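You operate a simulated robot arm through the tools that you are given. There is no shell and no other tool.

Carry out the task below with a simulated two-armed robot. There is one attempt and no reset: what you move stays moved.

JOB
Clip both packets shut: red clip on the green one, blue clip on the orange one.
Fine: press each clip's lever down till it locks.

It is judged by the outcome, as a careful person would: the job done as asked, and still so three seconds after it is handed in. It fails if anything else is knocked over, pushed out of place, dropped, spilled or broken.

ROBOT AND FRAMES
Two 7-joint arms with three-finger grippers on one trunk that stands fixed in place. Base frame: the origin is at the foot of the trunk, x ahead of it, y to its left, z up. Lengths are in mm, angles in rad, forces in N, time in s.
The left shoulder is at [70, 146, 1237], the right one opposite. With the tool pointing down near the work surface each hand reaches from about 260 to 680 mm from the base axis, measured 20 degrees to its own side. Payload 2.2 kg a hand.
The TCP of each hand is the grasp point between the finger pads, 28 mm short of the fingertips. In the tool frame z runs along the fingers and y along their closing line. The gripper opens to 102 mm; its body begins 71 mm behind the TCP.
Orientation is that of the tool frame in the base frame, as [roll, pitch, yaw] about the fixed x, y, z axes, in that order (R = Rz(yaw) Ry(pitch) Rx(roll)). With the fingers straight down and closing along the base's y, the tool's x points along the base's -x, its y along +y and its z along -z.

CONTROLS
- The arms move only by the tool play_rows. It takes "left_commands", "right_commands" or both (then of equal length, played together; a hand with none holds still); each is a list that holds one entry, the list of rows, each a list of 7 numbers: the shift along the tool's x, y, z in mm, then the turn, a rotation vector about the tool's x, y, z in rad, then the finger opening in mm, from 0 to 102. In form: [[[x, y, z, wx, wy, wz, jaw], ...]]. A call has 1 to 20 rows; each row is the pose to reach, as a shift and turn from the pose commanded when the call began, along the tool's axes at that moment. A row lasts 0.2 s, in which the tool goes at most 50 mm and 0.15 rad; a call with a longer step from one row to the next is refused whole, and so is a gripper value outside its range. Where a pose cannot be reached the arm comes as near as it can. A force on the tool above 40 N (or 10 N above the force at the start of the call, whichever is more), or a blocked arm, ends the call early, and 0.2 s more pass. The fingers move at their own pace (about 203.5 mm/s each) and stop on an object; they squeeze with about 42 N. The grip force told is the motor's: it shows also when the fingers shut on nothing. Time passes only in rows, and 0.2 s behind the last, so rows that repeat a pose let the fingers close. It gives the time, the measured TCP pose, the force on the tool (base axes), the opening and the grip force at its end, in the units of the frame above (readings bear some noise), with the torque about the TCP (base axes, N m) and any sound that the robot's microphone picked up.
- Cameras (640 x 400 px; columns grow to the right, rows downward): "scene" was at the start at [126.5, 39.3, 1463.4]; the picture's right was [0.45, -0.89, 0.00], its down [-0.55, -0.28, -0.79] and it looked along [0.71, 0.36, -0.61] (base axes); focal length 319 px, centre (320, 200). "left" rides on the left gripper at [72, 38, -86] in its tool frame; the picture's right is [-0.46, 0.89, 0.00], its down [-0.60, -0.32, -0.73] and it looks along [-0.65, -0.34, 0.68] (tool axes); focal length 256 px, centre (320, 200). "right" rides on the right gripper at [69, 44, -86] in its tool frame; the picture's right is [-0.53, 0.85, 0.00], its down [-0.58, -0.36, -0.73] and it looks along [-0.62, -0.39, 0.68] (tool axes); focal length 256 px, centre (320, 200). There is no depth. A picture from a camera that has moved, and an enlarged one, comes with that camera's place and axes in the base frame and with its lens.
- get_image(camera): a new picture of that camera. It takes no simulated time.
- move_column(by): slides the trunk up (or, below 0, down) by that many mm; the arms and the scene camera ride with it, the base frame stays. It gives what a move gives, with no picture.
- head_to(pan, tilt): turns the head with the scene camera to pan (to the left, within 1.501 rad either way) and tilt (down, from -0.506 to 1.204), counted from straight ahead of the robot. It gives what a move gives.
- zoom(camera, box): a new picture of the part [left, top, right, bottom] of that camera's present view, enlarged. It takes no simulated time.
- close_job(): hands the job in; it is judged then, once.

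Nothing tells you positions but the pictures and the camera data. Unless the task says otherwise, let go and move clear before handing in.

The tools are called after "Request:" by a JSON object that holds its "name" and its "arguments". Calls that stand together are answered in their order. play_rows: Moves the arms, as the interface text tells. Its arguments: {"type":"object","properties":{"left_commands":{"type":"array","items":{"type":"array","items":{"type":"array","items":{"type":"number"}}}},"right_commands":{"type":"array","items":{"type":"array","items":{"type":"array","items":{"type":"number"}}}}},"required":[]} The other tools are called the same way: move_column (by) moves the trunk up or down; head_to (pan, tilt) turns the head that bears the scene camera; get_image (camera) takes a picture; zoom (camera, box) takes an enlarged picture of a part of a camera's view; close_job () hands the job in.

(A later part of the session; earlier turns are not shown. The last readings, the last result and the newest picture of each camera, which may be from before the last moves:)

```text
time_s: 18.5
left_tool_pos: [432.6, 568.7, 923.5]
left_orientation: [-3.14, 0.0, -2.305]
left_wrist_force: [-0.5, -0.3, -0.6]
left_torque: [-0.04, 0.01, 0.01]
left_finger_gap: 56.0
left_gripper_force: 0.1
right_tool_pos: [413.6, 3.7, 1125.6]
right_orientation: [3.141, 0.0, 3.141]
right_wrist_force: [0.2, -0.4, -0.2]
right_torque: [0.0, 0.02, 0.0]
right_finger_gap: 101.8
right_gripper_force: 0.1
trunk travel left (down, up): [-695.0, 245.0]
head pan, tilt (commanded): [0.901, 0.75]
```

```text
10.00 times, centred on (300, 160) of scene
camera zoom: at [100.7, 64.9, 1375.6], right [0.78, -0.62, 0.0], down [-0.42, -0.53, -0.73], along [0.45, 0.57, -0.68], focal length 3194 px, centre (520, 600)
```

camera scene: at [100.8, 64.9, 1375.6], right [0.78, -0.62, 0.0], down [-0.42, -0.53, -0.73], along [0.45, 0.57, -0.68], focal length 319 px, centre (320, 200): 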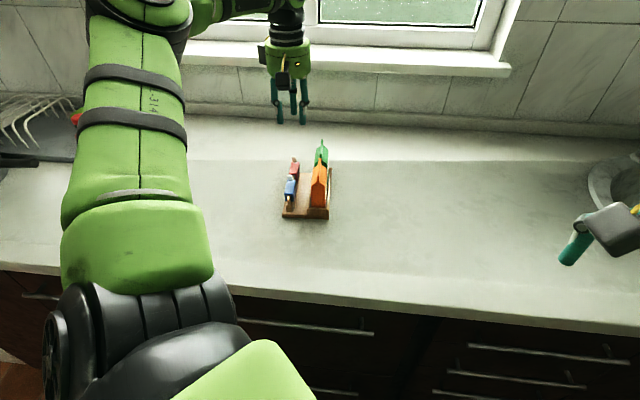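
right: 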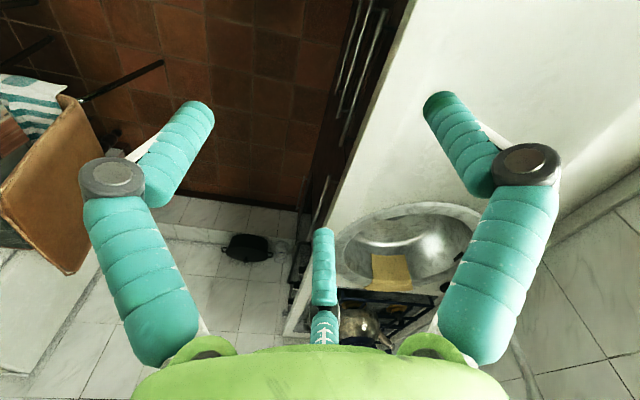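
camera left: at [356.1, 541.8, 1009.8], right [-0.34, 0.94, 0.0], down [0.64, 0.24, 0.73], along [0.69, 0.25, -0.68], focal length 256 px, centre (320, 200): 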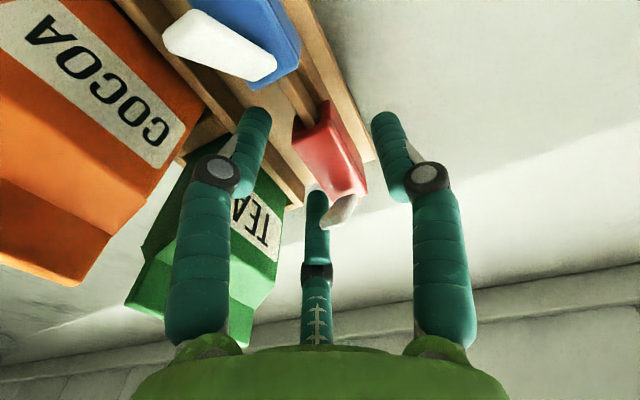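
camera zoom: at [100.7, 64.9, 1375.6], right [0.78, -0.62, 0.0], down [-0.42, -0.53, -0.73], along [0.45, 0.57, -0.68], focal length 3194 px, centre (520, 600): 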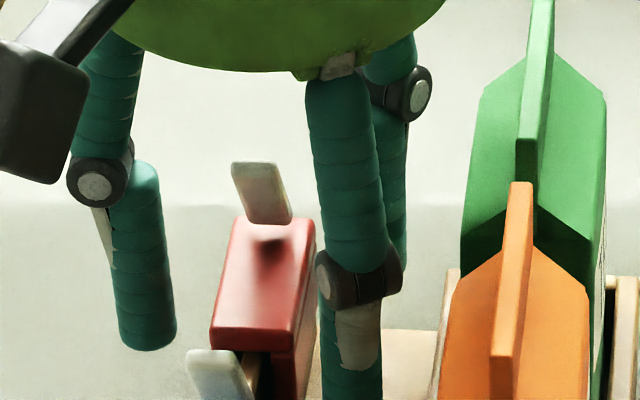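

The fingers now straddle the red clip. The scene view puts the clip 5.5 mm off the tool centre as wanted; a close wrist zoom will double-check before closing.

Request:
{"name": "zoom", "arguments": {"camera": "left", "box": [224, 80, 416, 200]}}

Request:
{"name": "zoom", "arguments": {"camera": "left", "box": [272, 90, 368, 150]}}

```text
3.33 times, centred on (320, 140) of left
camera zoom: at [356.1, 541.8, 1009.8], right [-0.34, 0.94, 0.0], down [0.64, 0.24, 0.73], along [0.69, 0.25, -0.68], focal length 853 px, centre (320, 400)
```

zoom: 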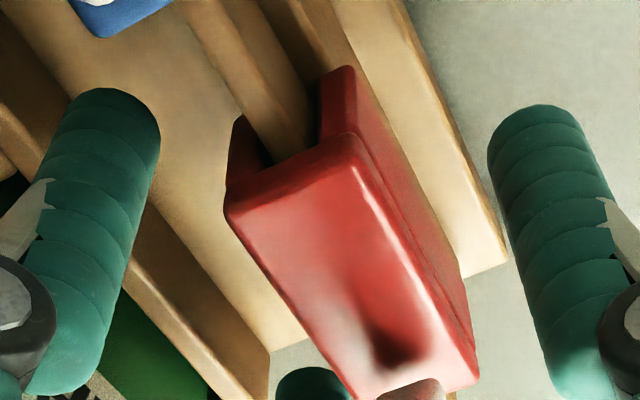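

```text
6.67 times, centred on (320, 120) of left
camera zoom: at [356.1, 541.8, 1009.8], right [-0.34, 0.94, 0.0], down [0.64, 0.24, 0.73], along [0.69, 0.25, -0.68], focal length 1707 px, centre (320, 733)
```

zoom: 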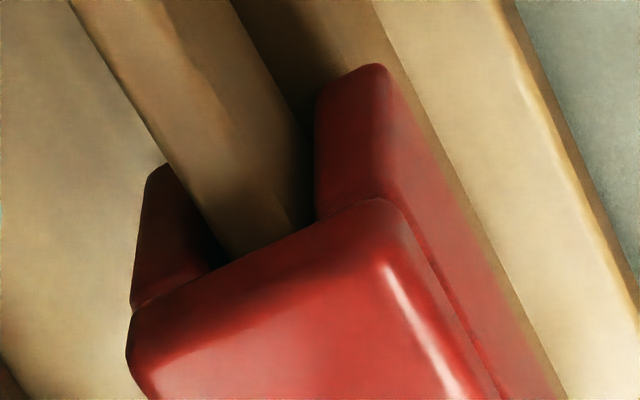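

Request:
{"name": "play_rows", "arguments": {"left_commands": [[[0, 0, 0, 0, 0, 0, 48], [0, 0, 0, 0, 0, 0, 40], [0, 0, 0, 0, 0, 0, 40]]]}}

Request:
{"name": "zoom", "arguments": {"camera": "scene", "box": [268, 140, 332, 180]}}

Request:
{"name": "zoom", "arguments": {"camera": "left", "box": [224, 80, 416, 200]}}

```text
time_s: 19.3
left_tool_pos: [433.4, 569.6, 923.2]
left_orientation: [-3.139, 0.0, -2.305]
left_wrist_force: [0.2, 0.0, 0.4]
left_torque: [-0.02, 0.02, -0.02]
left_finger_gap: 39.9
left_gripper_force: 0.0
right_tool_pos: [414.1, 5.5, 1125.5]
right_orientation: [3.14, 0.0, 3.141]
right_wrist_force: [-0.8, -0.1, -0.6]
right_torque: [0.02, 0.0, -0.04]
right_finger_gap: 102.1
right_gripper_force: 0.1
trunk travel left (down, up): [-695.0, 245.0]
head pan, tilt (commanded): [0.901, 0.75]
```

```text
10.00 times, centred on (300, 160) of scene
camera zoom: at [100.8, 65.1, 1375.6], right [0.78, -0.62, 0.0], down [-0.42, -0.53, -0.73], along [0.45, 0.57, -0.68], focal length 3194 px, centre (520, 600)
```

zoom: 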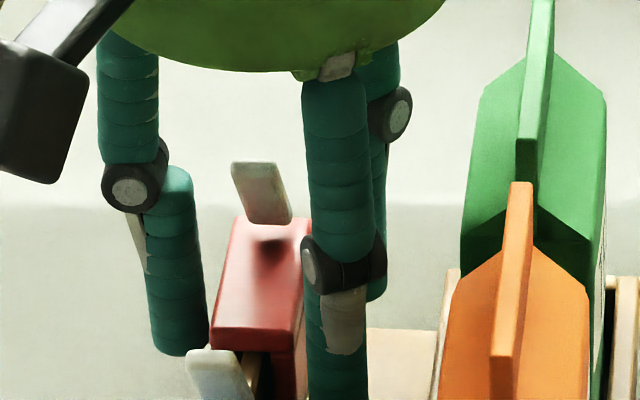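

```text
3.33 times, centred on (320, 140) of left
camera zoom: at [356.1, 541.9, 1009.8], right [-0.34, 0.94, 0.0], down [0.64, 0.24, 0.73], along [0.69, 0.25, -0.68], focal length 853 px, centre (320, 400)
```

zoom: 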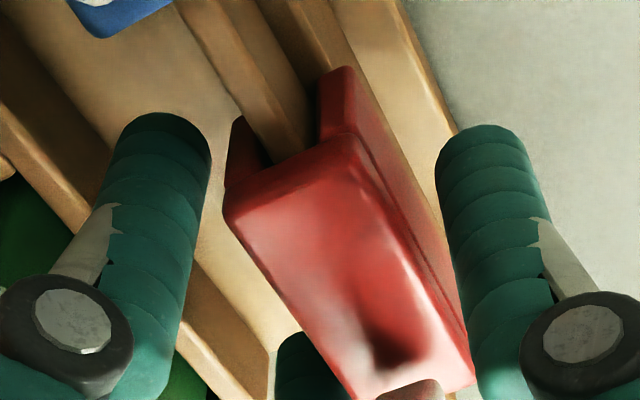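

Wrist and scene now agree: about 4.7 mm clearance at the single finger and 2.5 mm at the pair, so all three will touch together near a 30 mm gap. I'll close in small steps, watching force.

Request:
{"name": "play_rows", "arguments": {"left_commands": [[[0, 0, 0, 0, 0, 0, 36], [0, 0, 0, 0, 0, 0, 33], [0, 0, 0, 0, 0, 0, 31.5], [0, 0, 0, 0, 0, 0, 31.5]]]}}

Request:
{"name": "zoom", "arguments": {"camera": "scene", "box": [268, 140, 332, 180]}}

Request:
{"name": "zoom", "arguments": {"camera": "left", "box": [224, 80, 416, 200]}}

```text
time_s: 20.3
left_tool_pos: [430.9, 570.0, 923.8]
left_orientation: [3.141, 0.002, -2.306]
left_wrist_force: [0.4, -0.3, -0.7]
left_torque: [-0.04, -0.05, 0.0]
left_finger_gap: 31.6
left_gripper_force: 0.1
right_tool_pos: [413.8, 4.4, 1125.0]
right_orientation: [-3.141, 0.001, 3.141]
right_wrist_force: [0.5, -0.1, 0.7]
right_torque: [0.04, -0.01, -0.01]
right_finger_gap: 101.9
right_gripper_force: 0.1
trunk travel left (down, up): [-695.0, 245.0]
head pan, tilt (commanded): [0.901, 0.75]
```

```text
10.00 times, centred on (300, 160) of scene
camera zoom: at [100.8, 65.1, 1375.6], right [0.78, -0.62, 0.0], down [-0.42, -0.53, -0.73], along [0.45, 0.57, -0.68], focal length 3194 px, centre (520, 600)
```

zoom: 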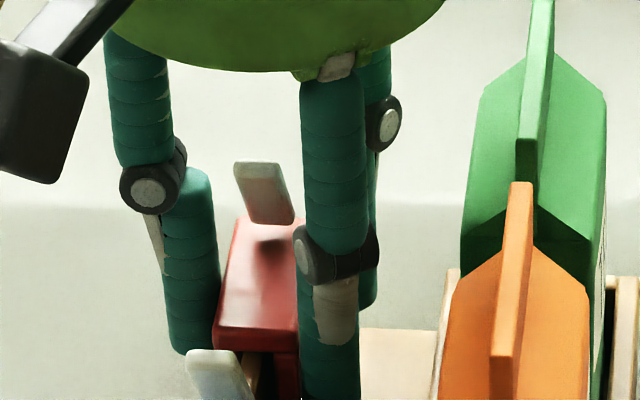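

```text
3.33 times, centred on (320, 140) of left
camera zoom: at [356.1, 541.9, 1009.8], right [-0.34, 0.94, 0.0], down [0.64, 0.24, 0.73], along [0.69, 0.25, -0.68], focal length 853 px, centre (320, 400)
```

zoom: 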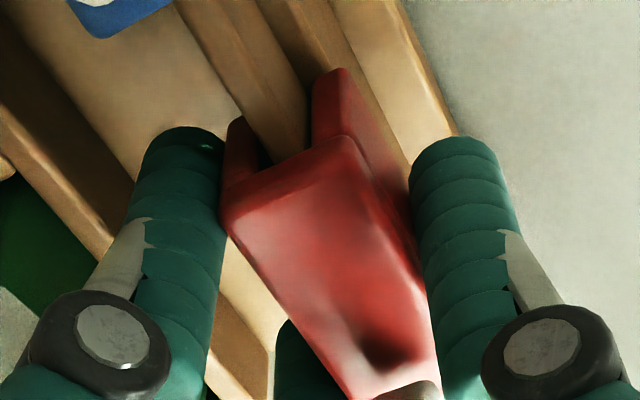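

Request:
{"name": "zoom", "arguments": {"camera": "left", "box": [264, 100, 328, 140]}}

Request:
{"name": "zoom", "arguments": {"camera": "left", "box": [320, 110, 384, 150]}}

Request:
{"name": "zoom", "arguments": {"camera": "scene", "box": [280, 155, 312, 185]}}

```text
10.00 times, centred on (296, 120) of left
camera zoom: at [356.1, 541.9, 1009.8], right [-0.34, 0.94, 0.0], down [0.64, 0.24, 0.73], along [0.69, 0.25, -0.68], focal length 2560 px, centre (560, 1000)
```

zoom: 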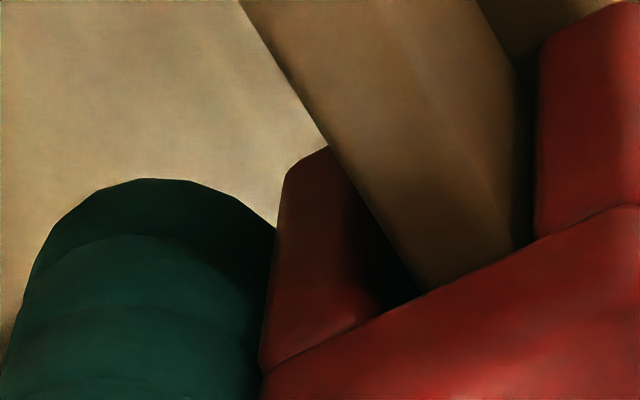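

```text
10.00 times, centred on (352, 130) of left
camera zoom: at [356.1, 541.9, 1009.8], right [-0.34, 0.94, 0.0], down [0.64, 0.24, 0.73], along [0.69, 0.25, -0.68], focal length 2560 px, centre (0, 900)
```

zoom: 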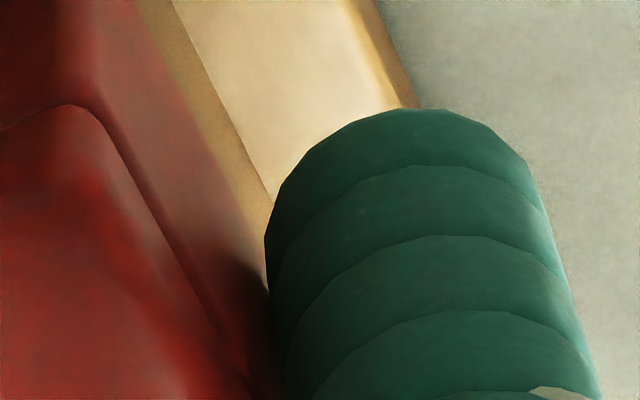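

```text
13.33 times, centred on (296, 170) of scene
camera zoom: at [100.8, 65.1, 1375.6], right [0.78, -0.62, 0.0], down [-0.42, -0.53, -0.73], along [0.45, 0.57, -0.68], focal length 4259 px, centre (640, 600)
```

zoom: 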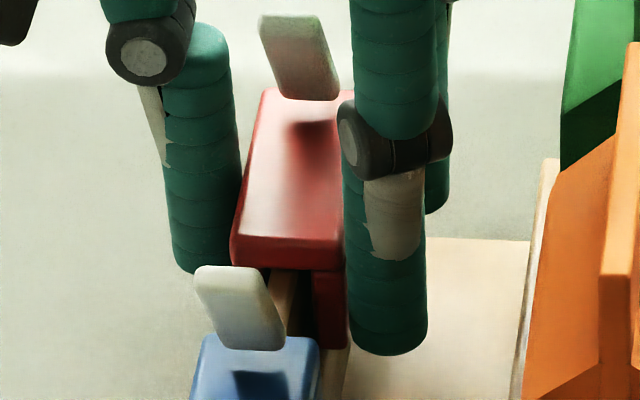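

Request:
{"name": "play_rows", "arguments": {"left_commands": [[[0, 0, 0, 0, 0, 0, 30.5], [0, 0, 0, 0, 0, 0, 30.5]]]}}

Request:
{"name": "zoom", "arguments": {"camera": "left", "box": [264, 90, 328, 130]}}

Request:
{"name": "zoom", "arguments": {"camera": "scene", "box": [280, 155, 312, 185]}}

```text
time_s: 20.9
left_tool_pos: [432.6, 569.7, 923.5]
left_orientation: [3.141, 0.0, -2.305]
left_wrist_force: [-0.4, 0.3, -0.3]
left_torque: [0.02, 0.01, 0.0]
left_finger_gap: 31.4
left_gripper_force: 0.9
right_tool_pos: [412.1, 5.6, 1125.7]
right_orientation: [3.141, 0.0, -3.142]
right_wrist_force: [0.1, 0.4, 0.6]
right_torque: [0.01, -0.04, 0.03]
right_finger_gap: 101.6
right_gripper_force: 0.1
trunk travel left (down, up): [-695.0, 245.0]
head pan, tilt (commanded): [0.901, 0.75]
```

```text
10.00 times, centred on (296, 110) of left
camera zoom: at [356.1, 541.9, 1009.8], right [-0.34, 0.94, 0.0], down [0.64, 0.24, 0.73], along [0.69, 0.25, -0.68], focal length 2560 px, centre (560, 1100)
```

zoom: 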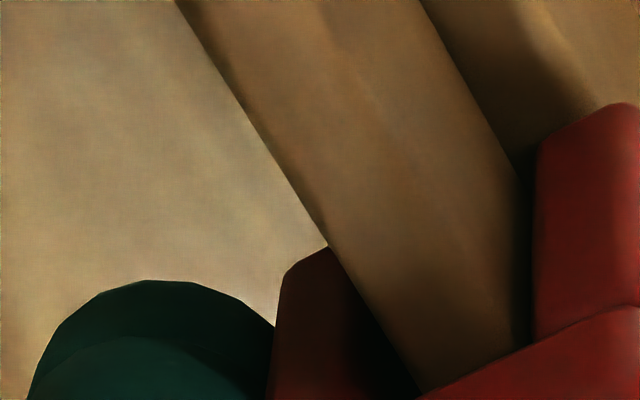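

```text
13.33 times, centred on (296, 170) of scene
camera zoom: at [100.8, 65.0, 1375.6], right [0.78, -0.62, 0.0], down [-0.42, -0.53, -0.73], along [0.45, 0.57, -0.68], focal length 4259 px, centre (640, 600)
```

zoom: 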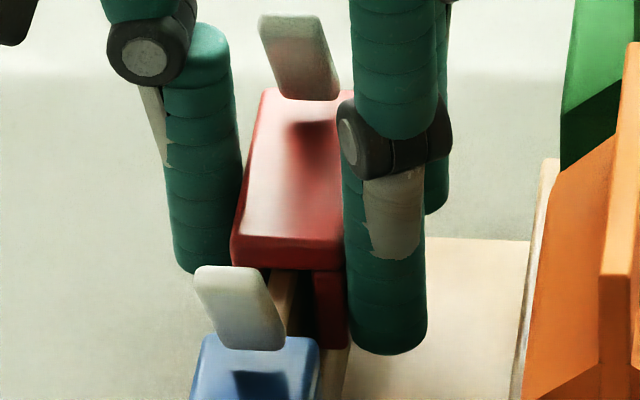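

All three fingers touch at a 31.4 mm gap with the clip still free on its blade. I'll squeeze gradually and check nothing shifts.

Request:
{"name": "play_rows", "arguments": {"left_commands": [[[0, 0, 0, 0, 0, 0, 28], [0, 0, 0, 0, 0, 0, 25], [0, 0, 0, 0, 0, 0, 22], [0, 0, 0, 0, 0, 0, 22]]]}}

Request:
{"name": "zoom", "arguments": {"camera": "left", "box": [264, 90, 328, 130]}}

Request:
{"name": "zoom", "arguments": {"camera": "scene", "box": [280, 155, 312, 185]}}

```text
time_s: 21.9
left_tool_pos: [432.1, 569.6, 922.8]
left_orientation: [3.14, 0.0, -2.306]
left_wrist_force: [-0.2, -0.5, 0.1]
left_torque: [-0.02, -0.02, 0.02]
left_finger_gap: 28.9
left_gripper_force: 41.7
right_tool_pos: [413.6, 5.3, 1124.6]
right_orientation: [-3.14, -0.001, -3.141]
right_wrist_force: [0.6, -0.2, -0.7]
right_torque: [-0.01, 0.03, 0.0]
right_finger_gap: 101.7
right_gripper_force: 0.1
trunk travel left (down, up): [-695.0, 245.0]
head pan, tilt (commanded): [0.901, 0.75]
```

```text
10.00 times, centred on (296, 110) of left
camera zoom: at [356.1, 541.9, 1009.8], right [-0.34, 0.94, 0.0], down [0.64, 0.24, 0.73], along [0.69, 0.25, -0.68], focal length 2560 px, centre (560, 1100)
```

zoom: 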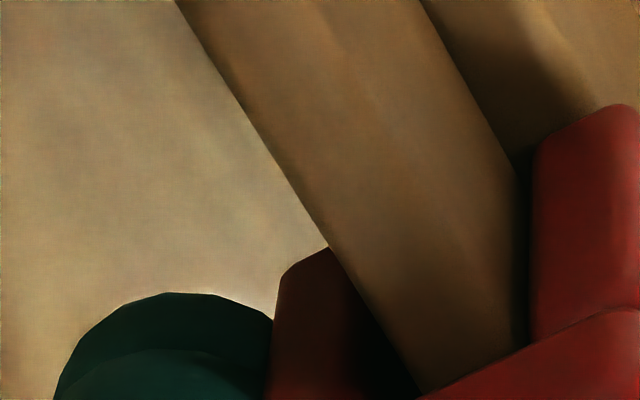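

```text
13.33 times, centred on (296, 170) of scene
camera zoom: at [100.8, 65.1, 1375.6], right [0.78, -0.62, 0.0], down [-0.42, -0.53, -0.73], along [0.45, 0.57, -0.68], focal length 4259 px, centre (640, 600)
```

zoom: 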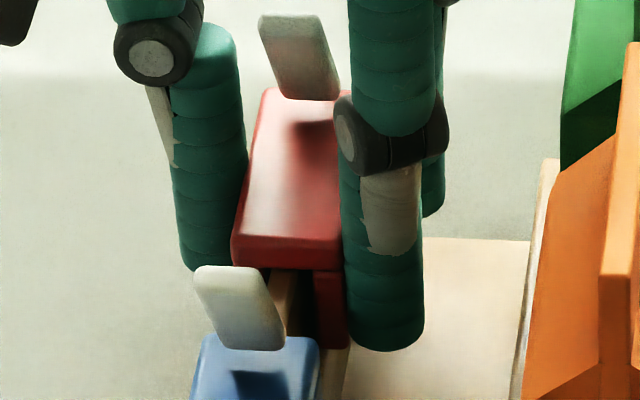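

The red clip is held firmly (42 N, gap 28.9) and hasn't shifted. Lifting straight up off the blade now.

Request:
{"name": "play_rows", "arguments": {"left_commands": [[[0, 0, -3, 0, 0, 0, 22], [0, 0, -8, 0, 0, 0, 22], [0, 0, -14, 0, 0, 0, 22], [0, 0, -22, 0, 0, 0, 22], [0, 0, -35, 0, 0, 0, 22], [0, 0, -55, 0, 0, 0, 22], [0, 0, -75, 0, 0, 0, 22], [0, 0, -95, 0, 0, 0, 22], [0, 0, -105, 0, 0, 0, 22], [0, 0, -105, 0, 0, 0, 22]]]}}

Request:
{"name": "get_image", "arguments": {"camera": "scene"}}

Request:
{"name": "get_image", "arguments": {"camera": "left"}}

```text
time_s: 24.1
left_tool_pos: [433.6, 569.8, 1028.0]
left_orientation: [3.141, 0.0, -2.305]
left_wrist_force: [0.1, 0.2, -0.5]
left_torque: [-0.02, 0.01, 0.01]
left_finger_gap: 29.0
left_gripper_force: 41.8
right_tool_pos: [412.7, 6.2, 1125.0]
right_orientation: [3.141, 0.001, 3.141]
right_wrist_force: [0.3, -0.4, -0.1]
right_torque: [0.0, -0.01, 0.0]
right_finger_gap: 101.9
right_gripper_force: 0.0
trunk travel left (down, up): [-695.0, 245.0]
head pan, tilt (commanded): [0.901, 0.75]
```

```text
taken
camera scene: at [100.9, 65.3, 1375.6], right [0.78, -0.62, 0.0], down [-0.42, -0.53, -0.73], along [0.45, 0.57, -0.68], focal length 319 px, centre (320, 200)
```

scene: 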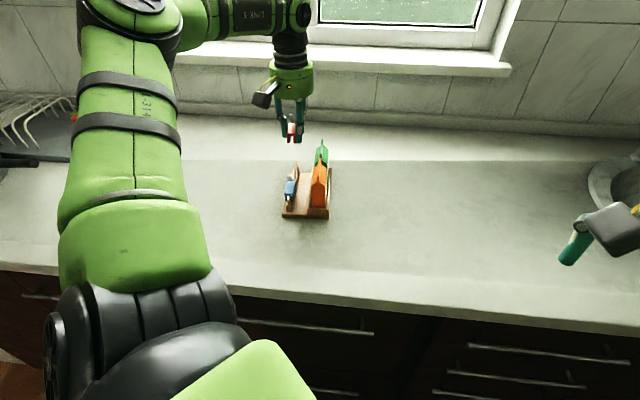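

```text
taken
camera left: at [356.9, 541.9, 1113.5], right [-0.34, 0.94, 0.0], down [0.64, 0.24, 0.73], along [0.69, 0.25, -0.68], focal length 256 px, centre (320, 200)
```

left: 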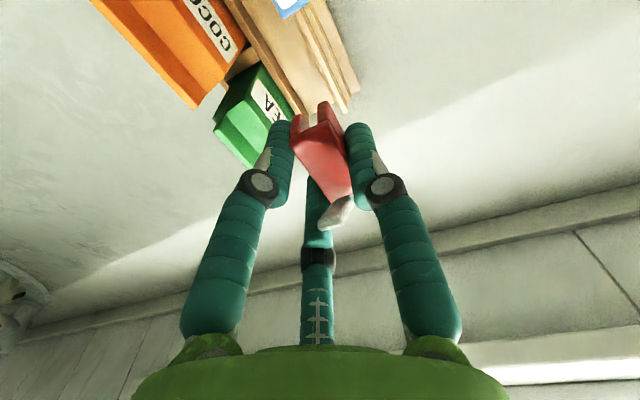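

The clip came off cleanly and is held upright. Next I carry it sideways about 63 mm to above the green packet's fin.

Request:
{"name": "play_rows", "arguments": {"left_commands": [[[0, -10, 0, 0, 0, 0, 22], [-1, -22, 0, 0, 0, 0, 22], [-2, -35, 0, 0, 0, 0, 22], [-3, -48, 0, 0, 0, 0, 22], [-3.2, -58, 0, 0, 0, 0, 22], [-3.2, -63, 0, 0, 0, 0, 22], [-3.2, -63, 0, 0, 0, 0, 22], [-3.2, -63, 0, 0, 0, 0, 22]]]}}

Request:
{"name": "zoom", "arguments": {"camera": "scene", "box": [288, 110, 352, 150]}}

Request:
{"name": "get_image", "arguments": {"camera": "left"}}

```text
time_s: 25.9
left_tool_pos: [481.3, 530.1, 1028.2]
left_orientation: [-3.141, 0.0, -2.305]
left_wrist_force: [-0.4, -0.8, -0.4]
left_torque: [0.02, -0.02, 0.0]
left_finger_gap: 28.9
left_gripper_force: 42.3
right_tool_pos: [413.4, 5.7, 1124.5]
right_orientation: [-3.141, 0.0, 3.141]
right_wrist_force: [-0.2, 1.4, 0.4]
right_torque: [0.02, -0.01, 0.0]
right_finger_gap: 102.0
right_gripper_force: 0.1
trunk travel left (down, up): [-695.0, 245.0]
head pan, tilt (commanded): [0.901, 0.75]
```

```text
10.00 times, centred on (320, 130) of scene
camera zoom: at [100.8, 65.1, 1375.6], right [0.78, -0.62, 0.0], down [-0.42, -0.53, -0.73], along [0.45, 0.57, -0.68], focal length 3194 px, centre (320, 900)
```

zoom: 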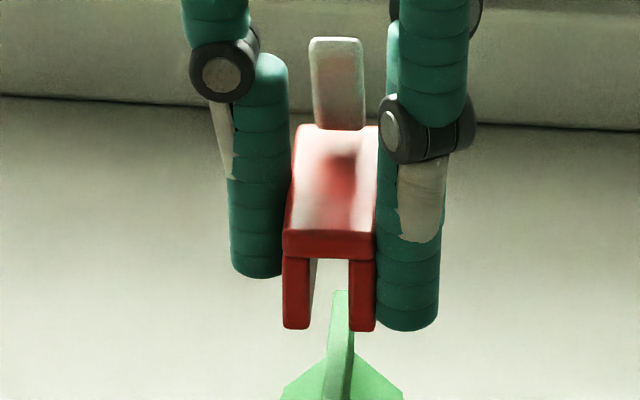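

```text
taken
camera left: at [405.5, 502.6, 1114.6], right [-0.34, 0.94, 0.0], down [0.64, 0.24, 0.73], along [0.69, 0.25, -0.68], focal length 256 px, centre (320, 200)
```

left: 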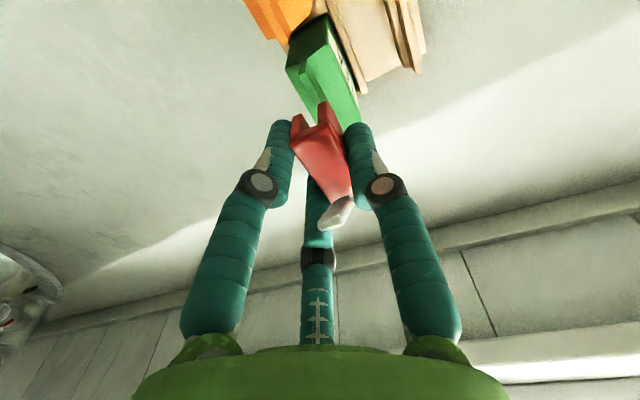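

The clip's slot (≈8.8 mm) is lined up over the 5 mm fin within about 0.3 mm. Lowering 30 mm so the jaws just straddle the fin, then I'll check.

Request:
{"name": "play_rows", "arguments": {"left_commands": [[[0, 0, 6, 0, 0, 0, 22], [0, 0, 12, 0, 0, 0, 22], [0, 0, 18, 0, 0, 0, 22], [0, 0, 24, 0, 0, 0, 22], [0, 0, 29, 0, 0, 0, 22], [0, 0, 29, 0, 0, 0, 22]]]}}

Request:
{"name": "zoom", "arguments": {"camera": "scene", "box": [288, 120, 352, 160]}}

```text
time_s: 27.3
left_tool_pos: [480.6, 530.1, 999.1]
left_orientation: [-3.141, 0.001, -2.307]
left_wrist_force: [0.0, -0.2, -0.6]
left_torque: [0.01, 0.03, -0.01]
left_finger_gap: 29.1
left_gripper_force: 41.7
right_tool_pos: [413.1, 5.8, 1123.7]
right_orientation: [-3.141, 0.0, -3.141]
right_wrist_force: [0.0, -0.8, -0.2]
right_torque: [-0.01, 0.0, 0.03]
right_finger_gap: 101.9
right_gripper_force: 0.0
trunk travel left (down, up): [-695.0, 245.0]
head pan, tilt (commanded): [0.901, 0.75]
```

```text
10.00 times, centred on (320, 140) of scene
camera zoom: at [100.8, 65.0, 1375.6], right [0.78, -0.62, 0.0], down [-0.42, -0.53, -0.73], along [0.45, 0.57, -0.68], focal length 3194 px, centre (320, 800)
```

zoom: 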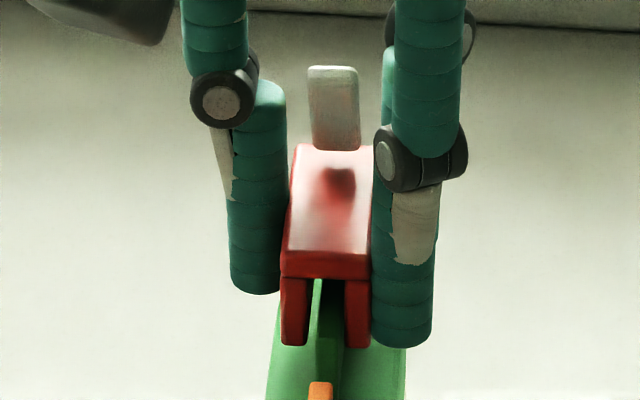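

Request:
{"name": "zoom", "arguments": {"camera": "scene", "box": [308, 143, 334, 163]}}

Request:
{"name": "get_image", "arguments": {"camera": "left"}}

```text
16.00 times, centred on (321, 153) of scene
camera zoom: at [100.8, 65.0, 1375.6], right [0.78, -0.62, 0.0], down [-0.42, -0.53, -0.73], along [0.45, 0.57, -0.68], focal length 5111 px, centre (304, 952)
```

zoom: 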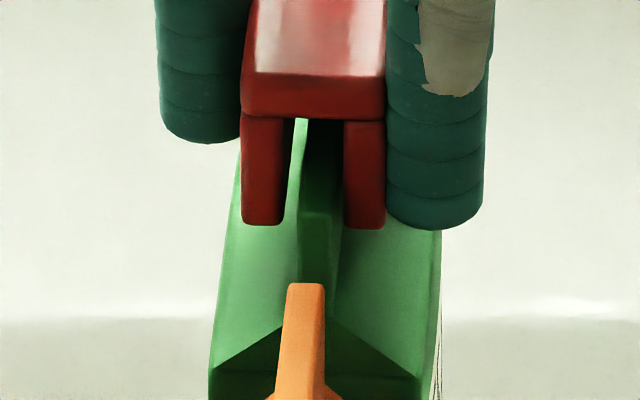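

```text
taken
camera left: at [404.4, 502.3, 1085.3], right [-0.34, 0.94, 0.0], down [0.64, 0.24, 0.73], along [0.69, 0.25, -0.68], focal length 256 px, centre (320, 200)
```

left: 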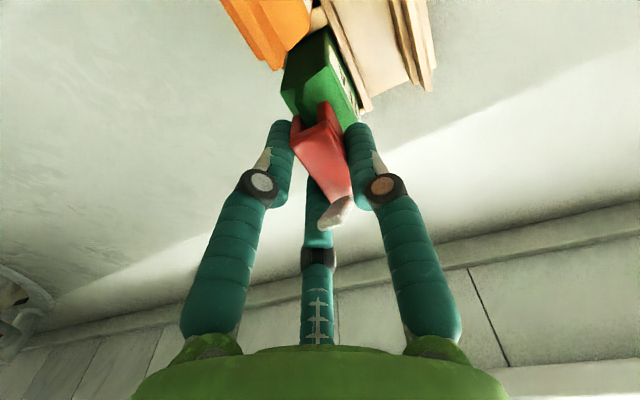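

The arm drifted slightly; the fin sits about 1.1 mm right of the slot's centre. I'll nudge the clip 1.1 mm that way and recheck.

Request:
{"name": "play_rows", "arguments": {"left_commands": [[[0, -0.6, 0, 0, 0, 0, 22], [0, -1.1, 0, 0, 0, 0, 22], [0, -1.1, 0, 0, 0, 0, 22]]]}}

Request:
{"name": "zoom", "arguments": {"camera": "scene", "box": [308, 143, 334, 163]}}

Request:
{"name": "zoom", "arguments": {"camera": "left", "box": [272, 80, 368, 140]}}

```text
time_s: 28.1
left_tool_pos: [480.8, 529.7, 999.0]
left_orientation: [-3.141, 0.001, -2.305]
left_wrist_force: [-0.6, -0.1, 0.1]
left_torque: [-0.02, -0.01, -0.01]
left_finger_gap: 28.7
left_gripper_force: 42.2
right_tool_pos: [414.4, 4.6, 1125.9]
right_orientation: [3.141, -0.001, -3.141]
right_wrist_force: [0.0, -0.3, 0.0]
right_torque: [-0.01, -0.01, 0.0]
right_finger_gap: 102.1
right_gripper_force: 0.0
trunk travel left (down, up): [-695.0, 245.0]
head pan, tilt (commanded): [0.901, 0.75]
```

```text
16.00 times, centred on (321, 153) of scene
camera zoom: at [100.8, 65.1, 1375.6], right [0.78, -0.62, 0.0], down [-0.42, -0.53, -0.73], along [0.45, 0.57, -0.68], focal length 5111 px, centre (304, 952)
```

zoom: 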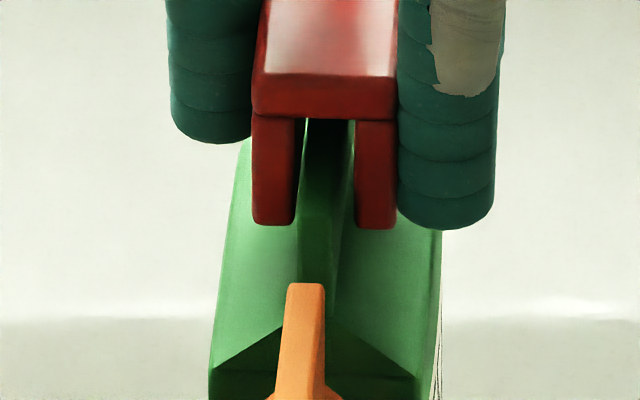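

```text
6.67 times, centred on (320, 110) of left
camera zoom: at [405.6, 501.4, 1085.3], right [-0.34, 0.94, 0.0], down [0.64, 0.24, 0.73], along [0.69, 0.25, -0.68], focal length 1707 px, centre (320, 800)
```

zoom: 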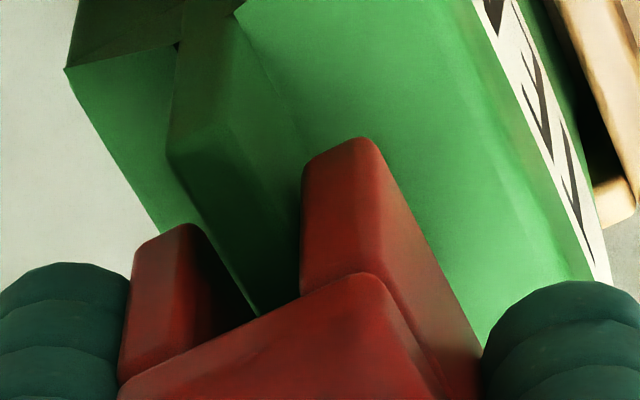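

Now the fin is centred in the slot. Lowering slowly onto it, watching the force.

Request:
{"name": "play_rows", "arguments": {"left_commands": [[[0, 0, 2, 0, 0, 0, 22], [0, 0, 4, 0, 0, 0, 22], [0, 0, 6, 0, 0, 0, 22], [0, 0, 8, 0, 0, 0, 22], [0, 0, 9, 0, 0, 0, 22], [0, 0, 9, 0, 0, 0, 22]]]}}

Request:
{"name": "zoom", "arguments": {"camera": "scene", "box": [308, 143, 334, 163]}}

```text
time_s: 29.5
left_tool_pos: [480.3, 529.2, 990.2]
left_orientation: [3.141, 0.0, -2.306]
left_wrist_force: [-0.1, 0.6, 0.6]
left_torque: [-0.02, -0.02, -0.02]
left_finger_gap: 28.7
left_gripper_force: 41.5
right_tool_pos: [413.9, 4.0, 1126.0]
right_orientation: [-3.141, 0.0, -3.141]
right_wrist_force: [0.8, -0.3, -0.1]
right_torque: [-0.03, 0.01, -0.02]
right_finger_gap: 102.1
right_gripper_force: 0.0
trunk travel left (down, up): [-695.0, 245.0]
head pan, tilt (commanded): [0.901, 0.75]
```

```text
16.00 times, centred on (321, 153) of scene
camera zoom: at [100.8, 65.1, 1375.6], right [0.78, -0.62, 0.0], down [-0.42, -0.53, -0.73], along [0.45, 0.57, -0.68], focal length 5111 px, centre (304, 952)
```

zoom: 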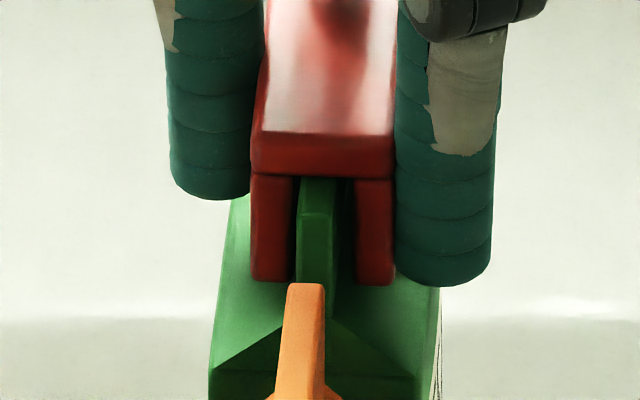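

Request:
{"name": "play_rows", "arguments": {"left_commands": [[[0, 0, 0.7, 0, 0, 0, 22], [0, 0, 1.4, 0, 0, 0, 22], [0, 0, 2.0, 0, 0, 0, 22], [0, 0, 2.0, 0, 0, 0, 22]]]}}

Request:
{"name": "zoom", "arguments": {"camera": "scene", "box": [308, 143, 334, 163]}}

```text
time_s: 30.5
left_tool_pos: [480.9, 528.5, 988.9]
left_orientation: [-3.139, 0.003, -2.307]
left_wrist_force: [-0.2, 1.6, 9.0]
left_torque: [0.07, 0.07, -0.03]
left_finger_gap: 28.8
left_gripper_force: 42.1
right_tool_pos: [411.1, 4.5, 1126.9]
right_orientation: [3.142, 0.002, 3.141]
right_wrist_force: [-0.3, 0.0, -0.3]
right_torque: [-0.01, -0.02, 0.0]
right_finger_gap: 102.2
right_gripper_force: 0.0
trunk travel left (down, up): [-695.0, 245.0]
head pan, tilt (commanded): [0.901, 0.75]
```

```text
16.00 times, centred on (321, 153) of scene
camera zoom: at [99.5, 64.2, 1375.8], right [0.78, -0.62, 0.0], down [-0.42, -0.53, -0.73], along [0.45, 0.57, -0.68], focal length 5111 px, centre (304, 952)
```

zoom: 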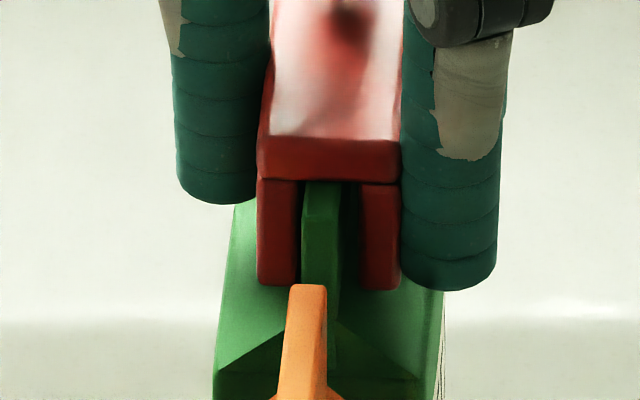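

The force rose to 9 N upward: the clip is seated on the fin. I'll relieve the pressure slightly, open the fingers gently and look.

Request:
{"name": "play_rows", "arguments": {"left_commands": [[[0, 0, -0.8, 0, 0, 0, 22], [0, 0, -0.8, 0, 0, 0, 26], [0, 0, -0.8, 0, 0, 0, 29], [0, 0, -0.8, 0, 0, 0, 31], [0, 0, -0.8, 0, 0, 0, 32], [0, 0, -0.8, 0, 0, 0, 33], [0, 0, -0.8, 0, 0, 0, 35], [0, 0, -0.8, 0, 0, 0, 38], [0, 0, -0.8, 0, 0, 0, 38]]]}}

Request:
{"name": "zoom", "arguments": {"camera": "scene", "box": [296, 126, 344, 160]}}

Request:
{"name": "zoom", "arguments": {"camera": "left", "box": [224, 80, 416, 200]}}

```text
time_s: 32.5
left_tool_pos: [483.2, 529.6, 989.1]
left_orientation: [3.141, 0.001, -2.306]
left_wrist_force: [-0.5, -0.6, -0.4]
left_torque: [-0.02, -0.04, -0.01]
left_finger_gap: 38.1
left_gripper_force: 0.0
right_tool_pos: [413.9, 4.7, 1126.0]
right_orientation: [3.14, 0.0, -3.142]
right_wrist_force: [0.0, -0.3, 0.7]
right_torque: [0.01, 0.0, 0.02]
right_finger_gap: 101.7
right_gripper_force: 0.1
trunk travel left (down, up): [-695.0, 245.0]
head pan, tilt (commanded): [0.901, 0.75]
```

```text
11.76 times, centred on (320, 143) of scene
camera zoom: at [100.8, 65.1, 1375.6], right [0.78, -0.62, 0.0], down [-0.42, -0.53, -0.73], along [0.45, 0.57, -0.68], focal length 3758 px, centre (320, 871)
```

zoom: 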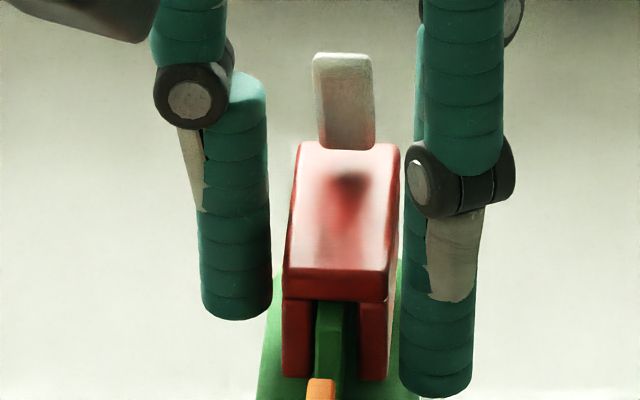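

```text
3.33 times, centred on (320, 140) of left
camera zoom: at [405.8, 501.1, 1075.0], right [-0.34, 0.94, 0.0], down [0.64, 0.24, 0.73], along [0.69, 0.25, -0.68], focal length 853 px, centre (320, 400)
```

zoom: 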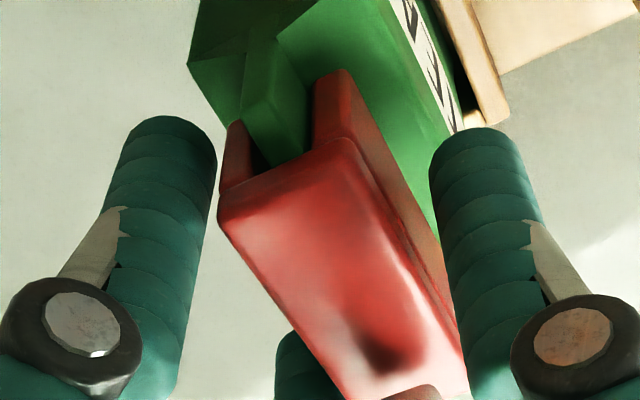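

The red clip stands upright on the green fin, fingers clear on all sides. I'll rise straight up, close the fingers into a fist and line it up above the lever.

Request:
{"name": "play_rows", "arguments": {"left_commands": [[[0, 0, -5, 0, 0, 0, 40], [0, 0, -15, 0, 0, 0, 42], [0, 0, -35, 0, 0, 0, 42], [0, 0, -55, 0, 0, 0, 42], [0, 0, -75, 0, 0, 0, 42], [0, 0, -82, 0, 0, 0, 42], [5, 2, -82, 0, 0, 0, 20], [12.9, 5.3, -82, 0, 0, 0, 0], [12.9, 5.3, -82, 0, 0, 0, 0], [12.9, 5.3, -82, 0, 0, 0, 0]]]}}

Request:
{"name": "zoom", "arguments": {"camera": "scene", "box": [272, 90, 368, 160]}}

Request:
{"name": "get_image", "arguments": {"camera": "left"}}

```text
time_s: 34.7
left_tool_pos: [468.3, 522.4, 1072.5]
left_orientation: [-3.141, 0.001, -2.305]
left_wrist_force: [0.1, 0.0, -0.7]
left_torque: [0.02, -0.02, -0.03]
left_finger_gap: 2.2
left_gripper_force: 31.5
right_tool_pos: [413.4, 4.1, 1124.2]
right_orientation: [-3.14, 0.0, -3.141]
right_wrist_force: [-0.9, -0.3, 1.0]
right_torque: [-0.01, 0.0, 0.03]
right_finger_gap: 102.0
right_gripper_force: 0.1
trunk travel left (down, up): [-695.0, 245.0]
head pan, tilt (commanded): [0.901, 0.75]
```

```text
5.71 times, centred on (320, 125) of scene
camera zoom: at [100.7, 65.1, 1375.6], right [0.78, -0.62, 0.0], down [-0.42, -0.53, -0.73], along [0.45, 0.57, -0.68], focal length 1825 px, centre (320, 629)
```

zoom: 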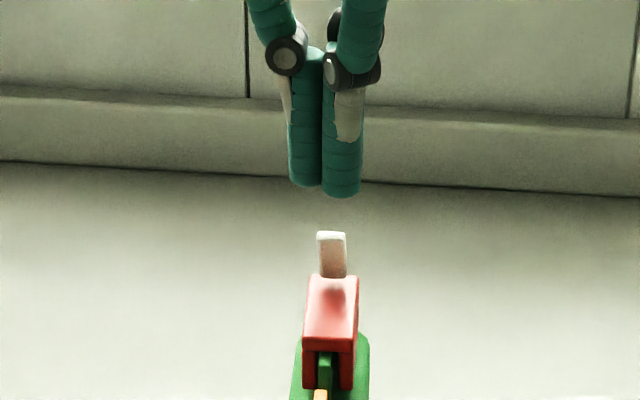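

```text
taken
camera left: at [392.9, 494.8, 1157.3], right [-0.34, 0.94, 0.0], down [0.64, 0.24, 0.73], along [0.69, 0.25, -0.68], focal length 256 px, centre (320, 200)
```

left: 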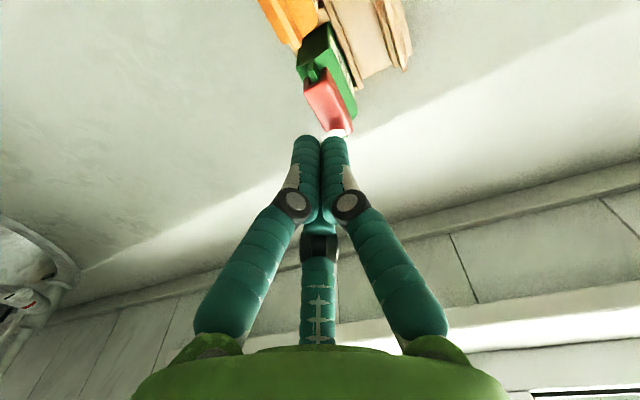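

The fist is aligned laterally with the lever (within ~0.5 mm); I'll shift 4 mm toward the hinge side so the lever tip stays under it, and descend to just above the lever.

Request:
{"name": "play_rows", "arguments": {"left_commands": [[[-4, 0, 0, 0, 0, 0, 0], [-4, 0, 8, 0, 0, 0, 0], [-4, 0, 16, 0, 0, 0, 0], [-4, 0, 24, 0, 0, 0, 0], [-4, 0, 24, 0, 0, 0, 0]]]}}

Request:
{"name": "zoom", "arguments": {"camera": "scene", "box": [288, 105, 352, 155]}}

Request:
{"name": "zoom", "arguments": {"camera": "left", "box": [256, 60, 384, 160]}}

```text
time_s: 35.9
left_tool_pos: [470.3, 525.7, 1047.3]
left_orientation: [3.141, 0.0, -2.307]
left_wrist_force: [0.4, -0.2, -0.1]
left_torque: [-0.02, -0.01, -0.01]
left_finger_gap: 1.8
left_gripper_force: 31.4
right_tool_pos: [413.9, 6.3, 1124.9]
right_orientation: [3.141, -0.001, 3.141]
right_wrist_force: [0.1, -0.4, 0.0]
right_torque: [0.0, 0.03, -0.01]
right_finger_gap: 101.8
right_gripper_force: 0.1
trunk travel left (down, up): [-695.0, 245.0]
head pan, tilt (commanded): [0.901, 0.75]
```

```text
8.00 times, centred on (320, 130) of scene
camera zoom: at [100.6, 65.0, 1375.6], right [0.78, -0.62, 0.0], down [-0.42, -0.53, -0.73], along [0.45, 0.57, -0.68], focal length 2556 px, centre (320, 760)
```

zoom: 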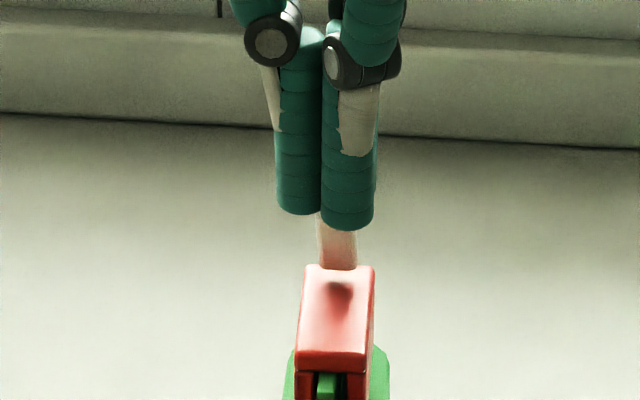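

```text
4.00 times, centred on (320, 110) of left
camera zoom: at [394.8, 497.7, 1134.2], right [-0.35, 0.94, 0.0], down [0.64, 0.24, 0.73], along [0.69, 0.25, -0.68], focal length 1024 px, centre (320, 560)
```

zoom: 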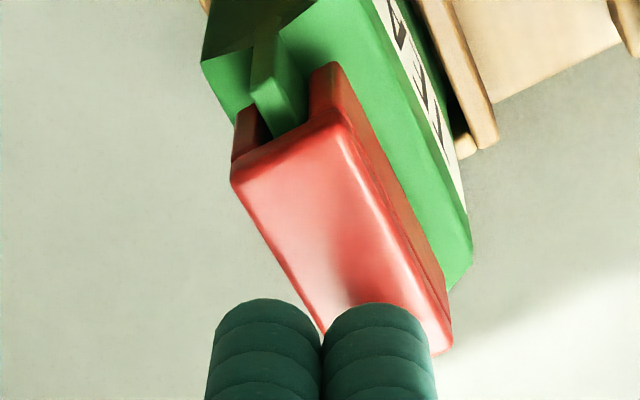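

Fist is just above the lever tip and centred over the fin. Pressing down gently now in 3 mm steps.

Request:
{"name": "play_rows", "arguments": {"left_commands": [[[0, 0, 3, 0, 0, 0, 0], [0, 0, 6, 0, 0, 0, 0], [0, 0, 9, 0, 0, 0, 0], [0, 0, 12, 0, 0, 0, 0], [0, 0, 14, 0, 0, 0, 0]]]}}

Request:
{"name": "zoom", "arguments": {"camera": "scene", "box": [288, 115, 352, 165]}}

Request:
{"name": "zoom", "arguments": {"camera": "left", "box": [256, 60, 384, 160]}}

```text
time_s: 37.1
left_tool_pos: [472.1, 525.4, 1032.7]
left_orientation: [-3.141, 0.0, -2.308]
left_wrist_force: [0.6, 0.4, 0.5]
left_torque: [0.03, -0.01, -0.03]
left_finger_gap: 2.2
left_gripper_force: 31.2
right_tool_pos: [414.1, 6.2, 1124.0]
right_orientation: [-3.14, 0.001, -3.141]
right_wrist_force: [-0.5, -0.1, 0.5]
right_torque: [-0.03, 0.02, -0.01]
right_finger_gap: 101.8
right_gripper_force: 0.2
trunk travel left (down, up): [-695.0, 245.0]
head pan, tilt (commanded): [0.901, 0.75]
```

```text
8.00 times, centred on (320, 140) of scene
camera zoom: at [100.8, 65.0, 1375.6], right [0.78, -0.62, 0.0], down [-0.42, -0.53, -0.73], along [0.45, 0.57, -0.68], focal length 2556 px, centre (320, 680)
```

zoom: 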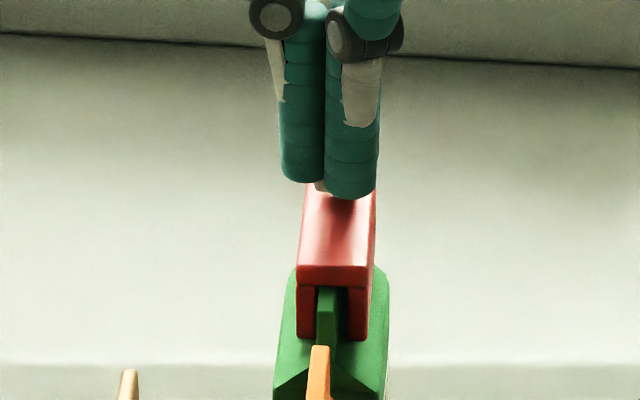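

```text
4.00 times, centred on (320, 110) of left
camera zoom: at [395.8, 497.4, 1119.4], right [-0.34, 0.94, 0.0], down [0.64, 0.24, 0.73], along [0.69, 0.25, -0.68], focal length 1024 px, centre (320, 560)
```

zoom: 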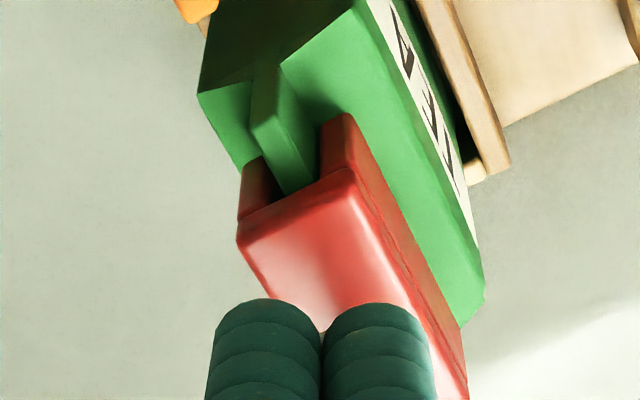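

The lever is starting to move with little force. Continuing down.

Request:
{"name": "play_rows", "arguments": {"left_commands": [[[0, 0, 3, 0, 0, 0, 0], [0, 0, 6, 0, 0, 0, 0], [0, 0, 9, 0, 0, 0, 0], [0, 0, 11, 0, 0, 0, 0], [0, 0, 13, 0, 0, 0, 0]]]}}

Request:
{"name": "zoom", "arguments": {"camera": "scene", "box": [288, 120, 352, 160]}}

Request:
{"name": "zoom", "arguments": {"camera": "left", "box": [256, 60, 384, 160]}}

```text
time_s: 38.3
left_tool_pos: [473.0, 525.8, 1020.5]
left_orientation: [-3.141, 0.0, -2.304]
left_wrist_force: [-0.1, 0.0, -0.7]
left_torque: [-0.01, -0.02, -0.01]
left_finger_gap: 2.0
left_gripper_force: 31.9
right_tool_pos: [414.8, 5.3, 1123.9]
right_orientation: [3.141, -0.001, 3.141]
right_wrist_force: [-0.1, 0.3, -0.2]
right_torque: [0.0, -0.01, 0.0]
right_finger_gap: 102.0
right_gripper_force: 0.1
trunk travel left (down, up): [-695.0, 245.0]
head pan, tilt (commanded): [0.901, 0.75]
```

```text
10.00 times, centred on (320, 140) of scene
camera zoom: at [100.8, 65.1, 1375.6], right [0.78, -0.62, 0.0], down [-0.42, -0.53, -0.73], along [0.45, 0.57, -0.68], focal length 3194 px, centre (320, 800)
```

zoom: 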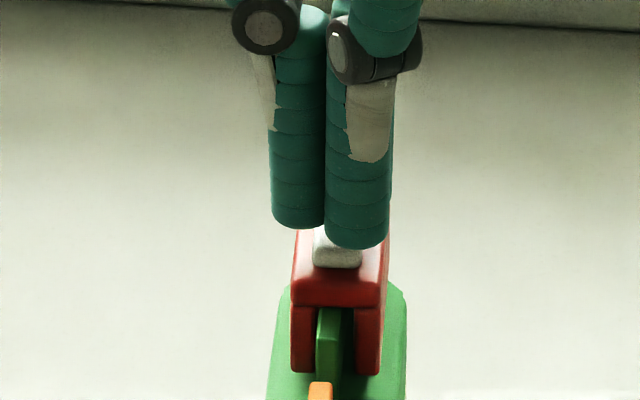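

```text
4.00 times, centred on (320, 110) of left
camera zoom: at [396.4, 498.4, 1106.0], right [-0.35, 0.94, 0.0], down [0.64, 0.24, 0.73], along [0.69, 0.25, -0.68], focal length 1024 px, centre (320, 560)
```

zoom: 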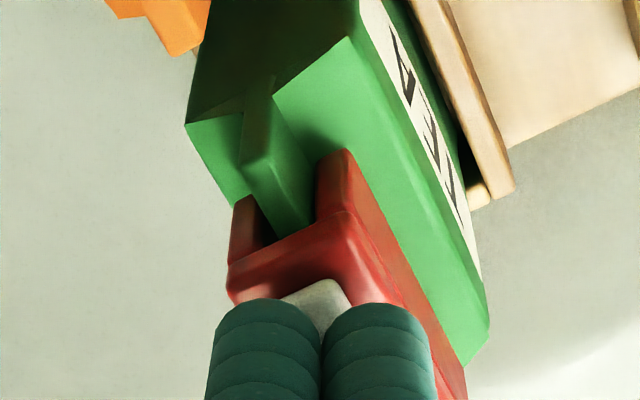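

The lever is almost flat and its tip shows beyond the fist. I'll keep pressing in small steps until it resists and locks.

Request:
{"name": "play_rows", "arguments": {"left_commands": [[[0, 0, 1.5, 0, 0, 0, 0], [0, 0, 3, 0, 0, 0, 0], [0, 0, 4.5, 0, 0, 0, 0], [0, 0, 6, 0, 0, 0, 0], [0, 0, 6, 0, 0, 0, 0]]]}}

Request:
{"name": "zoom", "arguments": {"camera": "scene", "box": [288, 120, 352, 160]}}

```text
time_s: 39.5
left_tool_pos: [472.2, 526.6, 1014.0]
left_orientation: [-3.14, 0.004, -2.305]
left_wrist_force: [0.9, 0.9, 10.2]
left_torque: [0.08, -0.07, 0.0]
left_finger_gap: 6.0
left_gripper_force: 31.7
right_tool_pos: [411.9, 4.4, 1125.9]
right_orientation: [3.141, 0.001, -3.141]
right_wrist_force: [0.5, 0.7, -0.3]
right_torque: [-0.04, 0.01, 0.0]
right_finger_gap: 102.2
right_gripper_force: 0.2
trunk travel left (down, up): [-695.0, 245.0]
head pan, tilt (commanded): [0.901, 0.75]
```

```text
10.00 times, centred on (320, 140) of scene
camera zoom: at [99.8, 63.8, 1375.9], right [0.78, -0.62, 0.0], down [-0.42, -0.53, -0.73], along [0.45, 0.57, -0.68], focal length 3194 px, centre (320, 800)
```

zoom: 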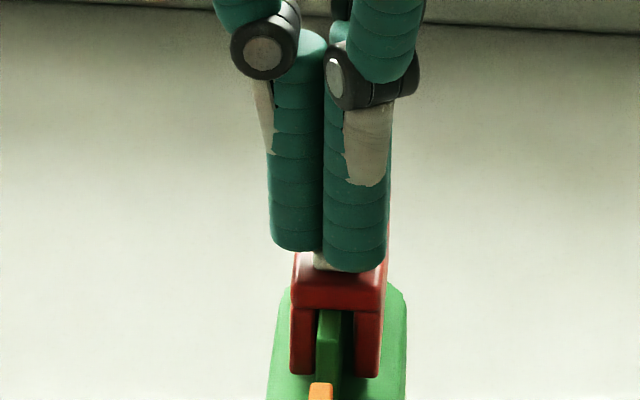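

Force has reached 10 N with no click yet. Pressing a bit further in 0.7 mm steps.

Request:
{"name": "play_rows", "arguments": {"left_commands": [[[0, 0, 0.7, 0, 0, 0, 0], [0, 0, 1.4, 0, 0, 0, 0], [0, 0, 2.0, 0, 0, 0, 0], [0, 0, 2.0, 0, 0, 0, 0]]]}}

Request:
{"name": "zoom", "arguments": {"camera": "scene", "box": [304, 130, 336, 160]}}

Request:
{"name": "zoom", "arguments": {"camera": "left", "box": [256, 60, 384, 160]}}

```text
time_s: 40.5
left_tool_pos: [471.3, 525.4, 1015.1]
left_orientation: [-3.139, 0.005, -2.306]
left_wrist_force: [2.7, 4.2, 21.0]
left_torque: [0.23, -0.15, 0.03]
left_finger_gap: 5.7
left_gripper_force: 31.6
right_tool_pos: [412.0, 3.4, 1127.4]
right_orientation: [3.14, 0.002, -3.141]
right_wrist_force: [0.3, 0.9, 1.0]
right_torque: [0.03, -0.01, -0.01]
right_finger_gap: 101.9
right_gripper_force: 0.0
trunk travel left (down, up): [-695.0, 245.0]
head pan, tilt (commanded): [0.901, 0.75]
```

```text
13.33 times, centred on (320, 145) of scene
camera zoom: at [98.5, 62.7, 1376.0], right [0.78, -0.62, 0.0], down [-0.42, -0.53, -0.73], along [0.46, 0.57, -0.68], focal length 4259 px, centre (320, 933)
```

zoom: 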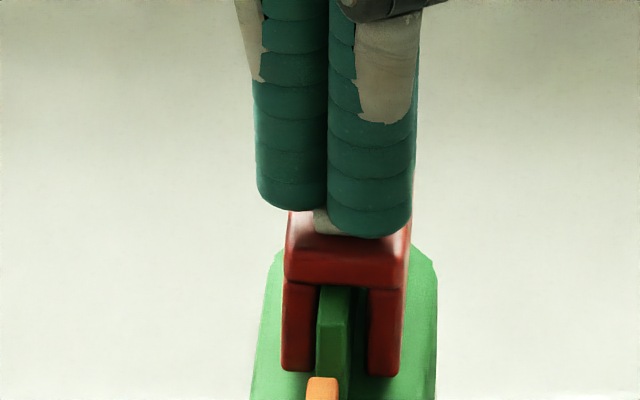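

```text
4.00 times, centred on (320, 110) of left
camera zoom: at [394.4, 496.4, 1100.2], right [-0.34, 0.94, 0.0], down [0.64, 0.23, 0.73], along [0.69, 0.25, -0.68], focal length 1024 px, centre (320, 560)
```

zoom: 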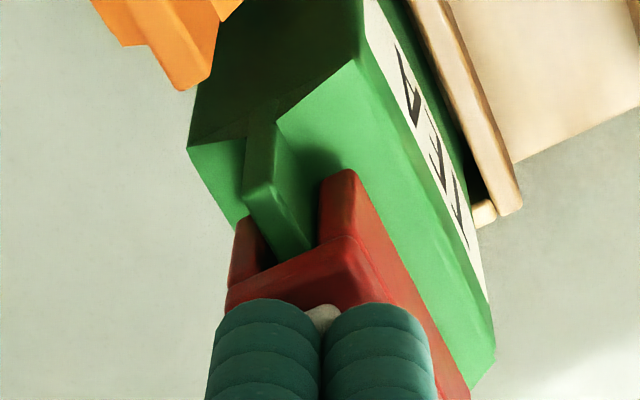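

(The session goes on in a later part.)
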